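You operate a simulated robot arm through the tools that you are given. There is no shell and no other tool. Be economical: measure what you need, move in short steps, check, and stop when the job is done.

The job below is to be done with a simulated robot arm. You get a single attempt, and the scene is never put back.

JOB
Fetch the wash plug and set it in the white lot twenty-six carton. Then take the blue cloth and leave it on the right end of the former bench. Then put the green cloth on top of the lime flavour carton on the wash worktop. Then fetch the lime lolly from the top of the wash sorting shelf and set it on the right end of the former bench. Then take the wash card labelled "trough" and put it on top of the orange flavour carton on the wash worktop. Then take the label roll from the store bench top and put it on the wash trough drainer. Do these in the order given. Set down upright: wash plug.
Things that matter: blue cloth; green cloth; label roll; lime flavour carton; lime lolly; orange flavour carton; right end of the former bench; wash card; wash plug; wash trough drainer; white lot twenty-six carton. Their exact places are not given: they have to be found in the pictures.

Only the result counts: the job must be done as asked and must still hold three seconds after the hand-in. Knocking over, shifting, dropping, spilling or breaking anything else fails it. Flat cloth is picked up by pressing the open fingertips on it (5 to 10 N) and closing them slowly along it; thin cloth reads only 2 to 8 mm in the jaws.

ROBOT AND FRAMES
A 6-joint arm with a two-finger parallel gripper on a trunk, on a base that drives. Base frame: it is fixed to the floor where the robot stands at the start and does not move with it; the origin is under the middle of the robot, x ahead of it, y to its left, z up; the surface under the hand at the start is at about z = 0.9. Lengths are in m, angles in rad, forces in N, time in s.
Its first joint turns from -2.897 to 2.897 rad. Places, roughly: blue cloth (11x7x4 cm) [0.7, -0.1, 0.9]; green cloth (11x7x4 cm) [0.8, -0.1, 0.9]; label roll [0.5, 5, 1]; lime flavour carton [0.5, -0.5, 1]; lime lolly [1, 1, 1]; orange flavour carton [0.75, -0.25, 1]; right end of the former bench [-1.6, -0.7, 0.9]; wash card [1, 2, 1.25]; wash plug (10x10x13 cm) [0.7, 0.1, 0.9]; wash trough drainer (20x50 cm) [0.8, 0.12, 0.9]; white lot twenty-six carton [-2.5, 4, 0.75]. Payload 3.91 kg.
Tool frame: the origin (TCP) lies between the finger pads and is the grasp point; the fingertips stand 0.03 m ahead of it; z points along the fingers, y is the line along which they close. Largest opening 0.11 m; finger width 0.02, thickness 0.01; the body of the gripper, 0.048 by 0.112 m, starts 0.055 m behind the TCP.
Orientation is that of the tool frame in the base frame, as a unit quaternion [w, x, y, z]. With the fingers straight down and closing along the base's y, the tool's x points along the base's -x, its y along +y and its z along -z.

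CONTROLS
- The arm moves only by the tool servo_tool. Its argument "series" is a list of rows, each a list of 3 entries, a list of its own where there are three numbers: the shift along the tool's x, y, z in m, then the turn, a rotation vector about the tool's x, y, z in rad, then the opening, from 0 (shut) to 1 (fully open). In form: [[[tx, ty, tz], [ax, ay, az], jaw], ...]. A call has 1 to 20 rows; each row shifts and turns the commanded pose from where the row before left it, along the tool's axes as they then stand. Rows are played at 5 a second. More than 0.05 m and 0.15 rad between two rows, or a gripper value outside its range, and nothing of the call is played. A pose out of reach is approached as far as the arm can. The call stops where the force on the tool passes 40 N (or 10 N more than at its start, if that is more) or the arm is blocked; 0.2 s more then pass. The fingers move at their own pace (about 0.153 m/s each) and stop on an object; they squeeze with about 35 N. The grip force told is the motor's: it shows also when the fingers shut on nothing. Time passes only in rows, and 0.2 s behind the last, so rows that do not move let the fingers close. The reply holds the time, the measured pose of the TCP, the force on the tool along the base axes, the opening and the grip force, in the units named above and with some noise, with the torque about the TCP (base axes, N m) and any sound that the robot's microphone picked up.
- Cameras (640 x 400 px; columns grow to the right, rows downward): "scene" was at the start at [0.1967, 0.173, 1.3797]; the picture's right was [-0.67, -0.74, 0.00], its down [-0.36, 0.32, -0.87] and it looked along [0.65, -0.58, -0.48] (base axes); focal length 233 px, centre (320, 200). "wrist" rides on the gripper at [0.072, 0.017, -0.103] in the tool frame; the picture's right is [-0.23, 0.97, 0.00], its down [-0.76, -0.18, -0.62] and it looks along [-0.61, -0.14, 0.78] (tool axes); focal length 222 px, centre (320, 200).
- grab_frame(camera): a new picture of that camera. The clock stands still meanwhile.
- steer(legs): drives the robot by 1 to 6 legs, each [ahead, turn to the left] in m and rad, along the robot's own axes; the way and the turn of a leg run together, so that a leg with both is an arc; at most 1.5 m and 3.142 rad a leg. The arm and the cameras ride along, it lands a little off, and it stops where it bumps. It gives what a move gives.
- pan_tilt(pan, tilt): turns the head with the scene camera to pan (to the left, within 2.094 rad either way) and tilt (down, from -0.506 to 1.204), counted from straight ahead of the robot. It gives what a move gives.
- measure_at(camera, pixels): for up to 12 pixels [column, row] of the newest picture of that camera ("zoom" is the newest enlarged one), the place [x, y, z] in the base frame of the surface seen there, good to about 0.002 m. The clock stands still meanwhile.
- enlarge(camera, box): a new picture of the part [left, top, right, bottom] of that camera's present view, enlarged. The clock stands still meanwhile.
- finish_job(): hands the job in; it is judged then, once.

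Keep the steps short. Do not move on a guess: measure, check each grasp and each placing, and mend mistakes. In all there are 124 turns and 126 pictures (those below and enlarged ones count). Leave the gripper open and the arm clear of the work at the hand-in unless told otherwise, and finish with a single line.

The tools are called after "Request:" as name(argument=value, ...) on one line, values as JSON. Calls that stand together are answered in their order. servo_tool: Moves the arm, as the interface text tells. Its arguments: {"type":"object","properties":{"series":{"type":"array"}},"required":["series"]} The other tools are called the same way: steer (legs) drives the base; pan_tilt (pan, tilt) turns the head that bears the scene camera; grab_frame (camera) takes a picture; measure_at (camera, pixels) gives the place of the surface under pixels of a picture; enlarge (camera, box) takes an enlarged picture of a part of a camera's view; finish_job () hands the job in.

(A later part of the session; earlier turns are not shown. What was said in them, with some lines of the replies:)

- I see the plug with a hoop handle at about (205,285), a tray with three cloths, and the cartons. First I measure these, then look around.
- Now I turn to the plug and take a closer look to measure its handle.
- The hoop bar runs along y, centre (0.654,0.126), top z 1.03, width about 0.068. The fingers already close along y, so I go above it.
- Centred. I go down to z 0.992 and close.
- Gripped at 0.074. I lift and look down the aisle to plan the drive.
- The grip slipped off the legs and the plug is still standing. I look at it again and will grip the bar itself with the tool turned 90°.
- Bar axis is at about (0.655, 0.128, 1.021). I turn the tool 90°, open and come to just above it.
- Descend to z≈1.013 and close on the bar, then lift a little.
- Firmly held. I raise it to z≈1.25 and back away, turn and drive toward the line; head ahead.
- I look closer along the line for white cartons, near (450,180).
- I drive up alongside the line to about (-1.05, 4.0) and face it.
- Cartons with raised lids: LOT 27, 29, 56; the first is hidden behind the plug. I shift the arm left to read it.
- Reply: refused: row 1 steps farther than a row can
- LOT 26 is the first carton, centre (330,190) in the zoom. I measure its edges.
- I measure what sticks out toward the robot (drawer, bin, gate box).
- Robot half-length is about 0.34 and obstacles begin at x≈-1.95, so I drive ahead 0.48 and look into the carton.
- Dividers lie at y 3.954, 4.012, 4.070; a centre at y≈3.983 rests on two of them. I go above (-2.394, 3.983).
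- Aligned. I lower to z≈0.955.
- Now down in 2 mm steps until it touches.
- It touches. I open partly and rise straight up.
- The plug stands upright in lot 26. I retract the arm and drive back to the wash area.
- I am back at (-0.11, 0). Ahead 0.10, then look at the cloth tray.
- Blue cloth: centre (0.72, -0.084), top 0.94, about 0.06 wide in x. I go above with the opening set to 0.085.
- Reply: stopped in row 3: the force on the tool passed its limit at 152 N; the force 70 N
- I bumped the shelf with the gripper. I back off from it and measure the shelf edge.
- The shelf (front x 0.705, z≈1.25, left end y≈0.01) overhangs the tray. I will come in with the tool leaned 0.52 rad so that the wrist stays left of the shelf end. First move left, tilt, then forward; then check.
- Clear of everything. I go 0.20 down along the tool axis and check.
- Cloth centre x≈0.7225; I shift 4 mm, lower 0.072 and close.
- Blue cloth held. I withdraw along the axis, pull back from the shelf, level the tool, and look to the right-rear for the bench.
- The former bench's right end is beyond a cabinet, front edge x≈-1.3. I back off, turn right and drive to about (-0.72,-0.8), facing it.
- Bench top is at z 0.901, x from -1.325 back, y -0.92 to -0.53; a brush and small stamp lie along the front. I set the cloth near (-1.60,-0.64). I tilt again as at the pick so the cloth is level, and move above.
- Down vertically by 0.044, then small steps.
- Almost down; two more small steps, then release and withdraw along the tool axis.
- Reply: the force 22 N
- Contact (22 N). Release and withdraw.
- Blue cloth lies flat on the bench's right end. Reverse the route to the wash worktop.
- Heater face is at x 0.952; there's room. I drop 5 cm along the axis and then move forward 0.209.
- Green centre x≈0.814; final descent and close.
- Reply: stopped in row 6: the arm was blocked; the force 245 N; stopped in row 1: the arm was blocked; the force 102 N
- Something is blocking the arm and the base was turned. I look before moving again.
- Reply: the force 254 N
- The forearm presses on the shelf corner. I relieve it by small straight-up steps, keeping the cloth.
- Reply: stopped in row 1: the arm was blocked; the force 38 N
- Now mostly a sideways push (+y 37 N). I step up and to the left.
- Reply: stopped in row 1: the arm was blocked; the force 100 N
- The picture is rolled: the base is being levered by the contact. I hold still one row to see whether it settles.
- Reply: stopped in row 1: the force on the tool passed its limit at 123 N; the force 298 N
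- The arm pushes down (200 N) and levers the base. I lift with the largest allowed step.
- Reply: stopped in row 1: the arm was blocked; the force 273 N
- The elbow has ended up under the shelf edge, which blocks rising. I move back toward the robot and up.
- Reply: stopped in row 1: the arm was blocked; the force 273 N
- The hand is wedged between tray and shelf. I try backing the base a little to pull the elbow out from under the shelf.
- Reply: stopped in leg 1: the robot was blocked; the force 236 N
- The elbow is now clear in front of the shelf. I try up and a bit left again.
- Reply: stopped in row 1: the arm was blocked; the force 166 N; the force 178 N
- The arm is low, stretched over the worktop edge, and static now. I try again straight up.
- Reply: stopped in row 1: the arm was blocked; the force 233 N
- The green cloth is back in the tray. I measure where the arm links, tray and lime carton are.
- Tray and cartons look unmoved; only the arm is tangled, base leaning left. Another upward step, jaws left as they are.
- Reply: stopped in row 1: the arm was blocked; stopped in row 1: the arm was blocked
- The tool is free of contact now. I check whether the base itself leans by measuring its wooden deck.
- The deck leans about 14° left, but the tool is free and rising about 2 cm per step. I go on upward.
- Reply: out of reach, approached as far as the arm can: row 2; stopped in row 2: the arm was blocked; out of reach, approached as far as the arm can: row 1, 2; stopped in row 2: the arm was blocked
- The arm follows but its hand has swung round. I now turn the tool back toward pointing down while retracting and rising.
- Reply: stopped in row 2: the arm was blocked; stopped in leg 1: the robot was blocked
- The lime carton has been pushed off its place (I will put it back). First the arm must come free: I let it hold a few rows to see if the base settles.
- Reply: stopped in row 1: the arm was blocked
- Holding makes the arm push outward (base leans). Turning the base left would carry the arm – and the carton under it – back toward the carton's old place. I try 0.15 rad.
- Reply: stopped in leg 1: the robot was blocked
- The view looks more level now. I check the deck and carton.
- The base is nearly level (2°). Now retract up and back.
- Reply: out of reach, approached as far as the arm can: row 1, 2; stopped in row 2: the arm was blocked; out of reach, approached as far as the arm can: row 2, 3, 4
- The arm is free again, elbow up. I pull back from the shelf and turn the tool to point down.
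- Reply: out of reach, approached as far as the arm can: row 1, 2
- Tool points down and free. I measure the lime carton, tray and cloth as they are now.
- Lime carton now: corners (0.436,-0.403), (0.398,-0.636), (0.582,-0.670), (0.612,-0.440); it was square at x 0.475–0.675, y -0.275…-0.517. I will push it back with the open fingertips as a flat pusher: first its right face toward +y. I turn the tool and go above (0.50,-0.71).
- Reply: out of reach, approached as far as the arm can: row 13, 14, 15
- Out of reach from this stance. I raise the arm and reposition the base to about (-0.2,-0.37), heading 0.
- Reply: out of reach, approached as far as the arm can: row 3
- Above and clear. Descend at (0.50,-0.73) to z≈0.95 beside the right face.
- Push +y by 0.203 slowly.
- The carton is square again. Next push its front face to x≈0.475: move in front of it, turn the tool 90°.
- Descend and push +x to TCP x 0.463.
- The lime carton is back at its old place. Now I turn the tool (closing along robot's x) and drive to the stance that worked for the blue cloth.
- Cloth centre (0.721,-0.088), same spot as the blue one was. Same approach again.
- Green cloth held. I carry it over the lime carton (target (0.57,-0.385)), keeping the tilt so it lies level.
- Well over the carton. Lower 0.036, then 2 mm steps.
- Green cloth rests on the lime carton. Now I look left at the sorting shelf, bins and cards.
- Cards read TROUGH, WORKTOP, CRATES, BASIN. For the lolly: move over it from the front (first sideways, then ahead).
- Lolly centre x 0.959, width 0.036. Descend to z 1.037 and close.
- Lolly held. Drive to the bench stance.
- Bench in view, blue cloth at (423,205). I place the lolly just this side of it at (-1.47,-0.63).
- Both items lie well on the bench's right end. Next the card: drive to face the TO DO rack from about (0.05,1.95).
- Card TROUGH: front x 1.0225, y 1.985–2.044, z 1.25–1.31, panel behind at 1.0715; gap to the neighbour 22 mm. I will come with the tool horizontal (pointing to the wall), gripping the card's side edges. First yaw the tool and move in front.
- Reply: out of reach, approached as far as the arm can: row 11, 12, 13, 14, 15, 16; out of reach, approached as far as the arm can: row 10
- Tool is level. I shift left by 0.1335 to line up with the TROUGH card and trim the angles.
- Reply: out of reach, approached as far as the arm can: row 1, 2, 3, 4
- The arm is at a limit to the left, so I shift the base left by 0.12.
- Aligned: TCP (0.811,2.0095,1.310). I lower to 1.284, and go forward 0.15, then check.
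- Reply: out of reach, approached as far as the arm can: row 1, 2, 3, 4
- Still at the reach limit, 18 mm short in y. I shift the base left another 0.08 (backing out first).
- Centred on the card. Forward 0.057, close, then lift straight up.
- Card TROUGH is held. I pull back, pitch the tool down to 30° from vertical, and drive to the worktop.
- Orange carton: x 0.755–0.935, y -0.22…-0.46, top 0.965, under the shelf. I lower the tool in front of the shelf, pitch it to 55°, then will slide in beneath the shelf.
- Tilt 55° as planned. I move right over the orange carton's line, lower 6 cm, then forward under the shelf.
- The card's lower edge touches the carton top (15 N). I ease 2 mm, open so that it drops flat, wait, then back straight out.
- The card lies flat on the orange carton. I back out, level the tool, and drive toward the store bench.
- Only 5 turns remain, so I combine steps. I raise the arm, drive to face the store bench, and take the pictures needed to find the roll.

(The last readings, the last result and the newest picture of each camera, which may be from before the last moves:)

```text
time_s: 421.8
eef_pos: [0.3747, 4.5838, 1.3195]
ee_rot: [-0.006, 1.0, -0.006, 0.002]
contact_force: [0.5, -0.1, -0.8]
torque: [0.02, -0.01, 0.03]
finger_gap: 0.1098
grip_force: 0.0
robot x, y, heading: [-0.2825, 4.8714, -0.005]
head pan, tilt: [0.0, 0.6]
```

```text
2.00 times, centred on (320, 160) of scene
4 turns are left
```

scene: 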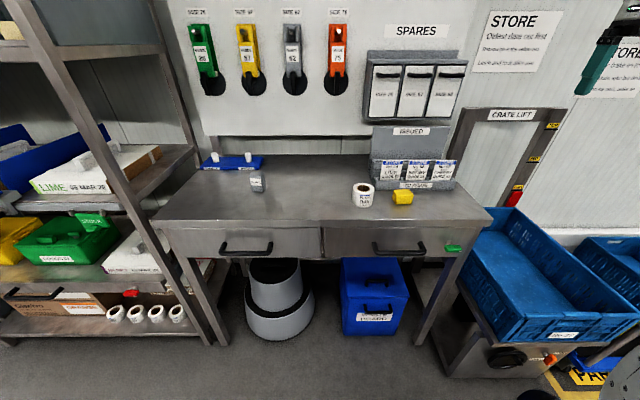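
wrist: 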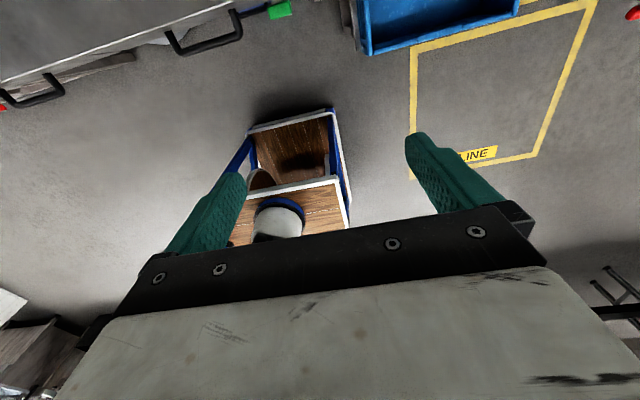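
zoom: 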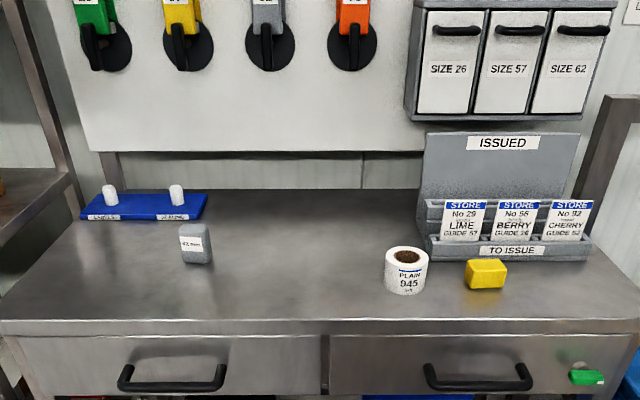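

The label roll stands at (363,195) in the scene picture. I measure it and meanwhile turn the tool and move roughly above it, staying high.

Request:
measure_at(camera="scene", pixels=[[363, 188], [353, 197], [373, 197], [363, 205], [363, 184], [363, 191], [358, 210], [403, 196], [395, 200], [340, 205], [356, 188], [370, 188]])

Request:
servo_tool(series=[[[0, 0, 0], [0, 0, -0.1428], 1], [[0, 0, 0], [0, 0, -0.1428], 1], [[0, 0, 0], [0, 0, -0.1428], 1], [[0, 0, 0], [0, 0, -0.1428], 1], [[0, 0, 0], [0, 0, -0.1428], 1], [[0, 0, 0], [0, 0, -0.1428], 1], [[0, 0, 0], [0, 0, -0.1428], 1], [[0, 0, 0], [0, 0, -0.1428], 1], [[0, 0, 0], [0, 0, -0.1428], 1], [[0, 0, 0], [0, 0, -0.1428], 1], [[0, 0, 0], [0, 0, -0.1428], 1], [[0.044, 0.0138, 0], [0, 0, 0], 1], [[0.044, 0.0138, 0], [0, 0, 0], 1], [[0.044, 0.0138, 0], [0, 0, 0], 1], [[0.044, 0.0138, 0], [0, 0, 0], 1], [[0.044, 0.0138, 0], [0, 0, 0], 1], [[0.044, 0.0138, 0], [0, 0, 0], 1], [[0.044, 0.0138, 0], [0, 0, 0], 1], [[0, 0, 0], [0, 0, 0], 1], [[0, 0, 0], [0, 0, 0], 1]])

Request:
grab_frame(camera="wrist")

```text
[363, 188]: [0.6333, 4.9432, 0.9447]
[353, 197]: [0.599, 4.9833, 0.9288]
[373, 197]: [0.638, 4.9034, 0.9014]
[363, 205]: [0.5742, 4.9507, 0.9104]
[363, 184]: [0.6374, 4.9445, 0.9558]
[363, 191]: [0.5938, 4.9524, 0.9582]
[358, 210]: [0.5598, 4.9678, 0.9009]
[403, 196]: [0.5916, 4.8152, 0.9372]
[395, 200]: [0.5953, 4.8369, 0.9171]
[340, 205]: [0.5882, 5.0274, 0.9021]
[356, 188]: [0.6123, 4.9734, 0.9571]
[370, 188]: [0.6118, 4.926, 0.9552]
```

```text
time_s: 426.0
eef_pos: [0.4726, 4.8906, 1.3224]
ee_rot: [-0.002, 0.711, 0.703, 0.005]
contact_force: [-0.4, 0.2, 0.7]
torque: [-0.02, 0.0, 0.02]
finger_gap: 0.1099
grip_force: 0.1
robot x, y, heading: [-0.2822, 4.8676, -0.004]
head pan, tilt: [0.0, 0.6]
```

```text
7 pictures are left
3 turns are left
```

wrist: 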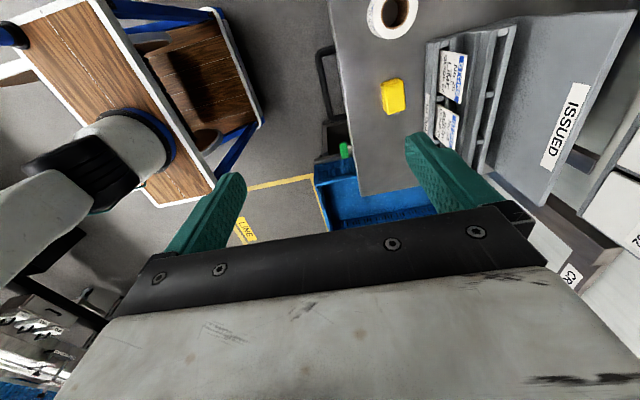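

Roll: centre (0.607, 4.948), radius 0.033, z 0.901–0.957. I grasp it across x, lift, retract, and drive back to the wash drainer in one go.

Request:
servo_tool(series=[[[0.0147, 0.0335, 0], [0, 0, 0], 1], [[0.0147, 0.0335, 0], [0, 0, 0], 1], [[0.0147, 0.0335, 0], [0, 0, 0], 1], [[0.0147, 0.0335, 0], [0, 0, 0], 1], [[0, 0, 0.0427], [0, 0, 0], 1], [[0, 0, 0.0427], [0, 0, 0], 1], [[0, 0, 0.0427], [0, 0, 0], 1], [[0, 0, 0.0427], [0, 0, 0], 1], [[0, 0, 0.0427], [0, 0, 0], 1], [[0, 0, 0.0427], [0, 0, 0], 1], [[0, 0, 0.0427], [0, 0, 0], 1], [[0, 0, 0.0427], [0, 0, 0], 1], [[0, 0, 0.0424], [0, 0, 0], 1], [[0, 0, 0], [0, 0, 0], 1], [[0, 0, 0], [0, 0, 0], 0.6], [[0, 0, 0], [0, 0, 0], 0], [[0, 0, 0], [0, 0, 0], 0], [[0, 0, 0], [0, 0, 0], 0], [[0, 0, 0], [0, 0, 0], 0]])

Request:
servo_tool(series=[[[0, 0, -0.02], [0, 0, 0], 0], [[0, 0, -0.04], [0, 0, 0], 0], [[0, 0, -0.04], [0, 0, 0], 0], [[0, 0, -0.04], [0, 0, 0], 0], [[0, 0, -0.04], [0, 0, 0], 0], [[0, 0, -0.04], [0, 0, 0], 0], [[0, 0, -0.04], [0, 0, 0], 0], [[0, -0.045, 0], [0, 0, 0], 0], [[0, -0.045, 0], [0, 0, 0], 0], [[0, -0.045, 0], [0, 0, 0], 0], [[0, -0.045, 0], [0, 0, 0], 0], [[0, -0.045, 0], [0, 0, 0], 0], [[0, -0.045, 0], [0, 0, 0], 0], [[0, 0, 0], [0, 0, 0], 0]])

Request:
steer(legs=[[-0.2, 0], [0, -1.567], [1.4, 0], [1.4, 0], [1.4, 0], [0.6, 0]])

Request:
steer(legs=[[0, 1.57], [0.3, 0]])

Request:
grab_frame(camera="wrist")

Request:
grab_frame(camera="scene")

```text
time_s: 430.0
eef_pos: [0.6096, 4.9529, 0.9389]
ee_rot: [-0.002, 0.711, 0.703, 0.005]
contact_force: [-0.7, -0.2, 0.3]
torque: [-0.01, -0.01, 0.01]
finger_gap: 0.0755
grip_force: 34.9
robot x, y, heading: [-0.2816, 4.8684, -0.006]
head pan, tilt: [0.0, 0.6]
```

```text
time_s: 433.0
eef_pos: [0.3409, 4.9517, 1.2002]
ee_rot: [-0.001, 0.711, 0.703, 0.004]
contact_force: [0.9, -0.9, -2.1]
torque: [0.03, 0.01, 0.01]
finger_gap: 0.0755
grip_force: 35.2
robot x, y, heading: [-0.2806, 4.8675, -0.009]
head pan, tilt: [0.0, 0.6]
```

```text
time_s: 461.3
eef_pos: [-0.2116, -0.5764, 1.2001]
ee_rot: [0.002, 1.0, 0.012, 0.005]
contact_force: [0.2, 0.2, -1.4]
torque: [-0.02, -0.02, 0.0]
finger_gap: 0.0756
grip_force: 34.7
robot x, y, heading: [-0.3167, 0.0453, -1.543]
head pan, tilt: [0.0, 0.6]
```

```text
time_s: 467.1
eef_pos: [0.6037, 0.152, 1.2005]
ee_rot: [-0.003, 0.701, 0.713, 0.005]
contact_force: [0.0, 0.4, -0.8]
torque: [0.05, -0.01, 0.01]
finger_gap: 0.0752
grip_force: 34.8
robot x, y, heading: [-0.0185, 0.0523, 0.027]
head pan, tilt: [0.0, 0.6]
```

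```text
6 pictures are left
```

wrist: 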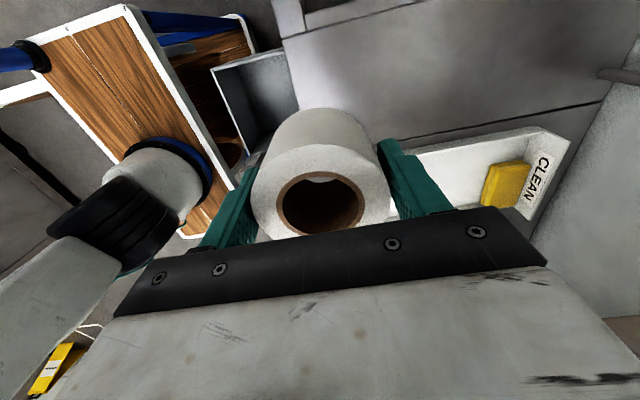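

```text
5 pictures are left
2 turns are left
```

scene: 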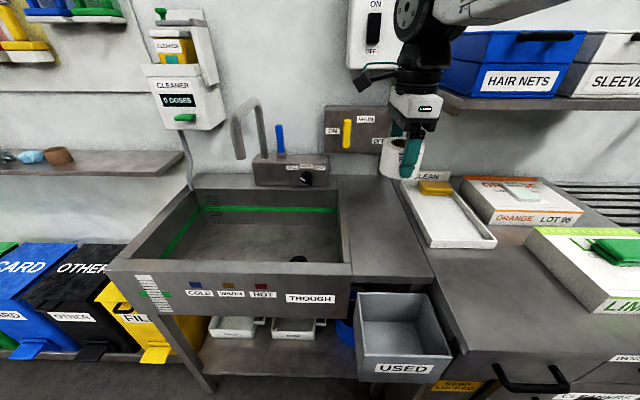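

Roll held above the drainer's edge. I set it at (0.66,0.128), where the plug stood, release, rise, and check.

Request:
servo_tool(series=[[[-0.0125, 0.0278, 0], [0, 0, 0], 0], [[-0.0125, 0.0278, 0], [0, 0, 0], 0], [[0, 0, 0.0432], [0, 0, 0], 0], [[0, 0, 0.0432], [0, 0, 0], 0], [[0, 0, 0.0432], [0, 0, 0], 0], [[0, 0, 0.0432], [0, 0, 0], 0], [[0, 0, 0.0432], [0, 0, 0], 0], [[0, 0, 0.0432], [0, 0, 0], 0], [[0, 0, 0], [0, 0, 0], 0], [[0, 0, 0], [0, 0, 0], 0], [[0, 0, 0], [0, 0, 0], 0.75], [[0, 0, 0], [0, 0, 0], 0.95], [[0, 0, 0], [0, 0, 0], 0.95], [[0, 0, -0.03], [0, 0, 0], 0.95], [[0, 0, -0.045], [0, 0, 0], 0.95], [[0, 0, -0.045], [0, 0, 0], 0.95], [[0, 0, -0.045], [0, 0, 0], 0.95], [[0, 0, -0.045], [0, 0, 0], 1], [[0, 0, -0.045], [0, 0, 0], 1], [[0, 0, 0], [0, 0, 0], 1]])

Request:
grab_frame(camera="scene")

```text
time_s: 471.3
eef_pos: [0.6595, 0.1254, 1.1959]
ee_rot: [-0.003, 0.701, 0.713, 0.006]
contact_force: [-0.3, -0.3, -1.1]
torque: [0.02, 0.01, 0.03]
finger_gap: 0.1103
grip_force: 0.0
robot x, y, heading: [-0.0183, 0.0535, 0.018]
head pan, tilt: [0.0, 0.6]
```

```text
4 pictures are left
1 turns are left
```

scene: 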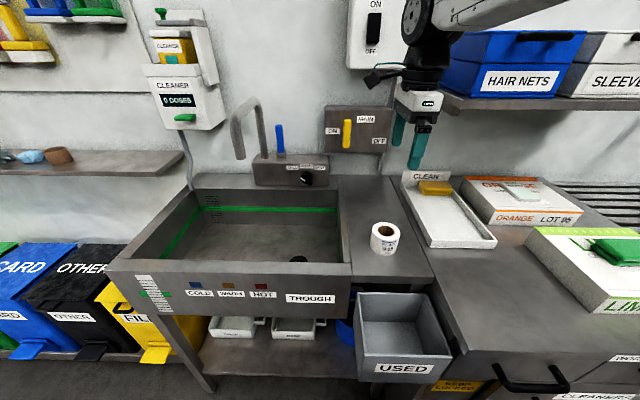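

The label roll stands on the drainer at (384,238), the gripper is open and the arm clear, so I hand in.

Request:
finish_job()

```text
The job is handed in.
```

All six items were placed in order and handed in, but while I fetched the green cloth the arm jammed under the shelf and shoved the lime carton; I pushed the carton back to within about a centimetre of its old place, so it may still count as shifted.
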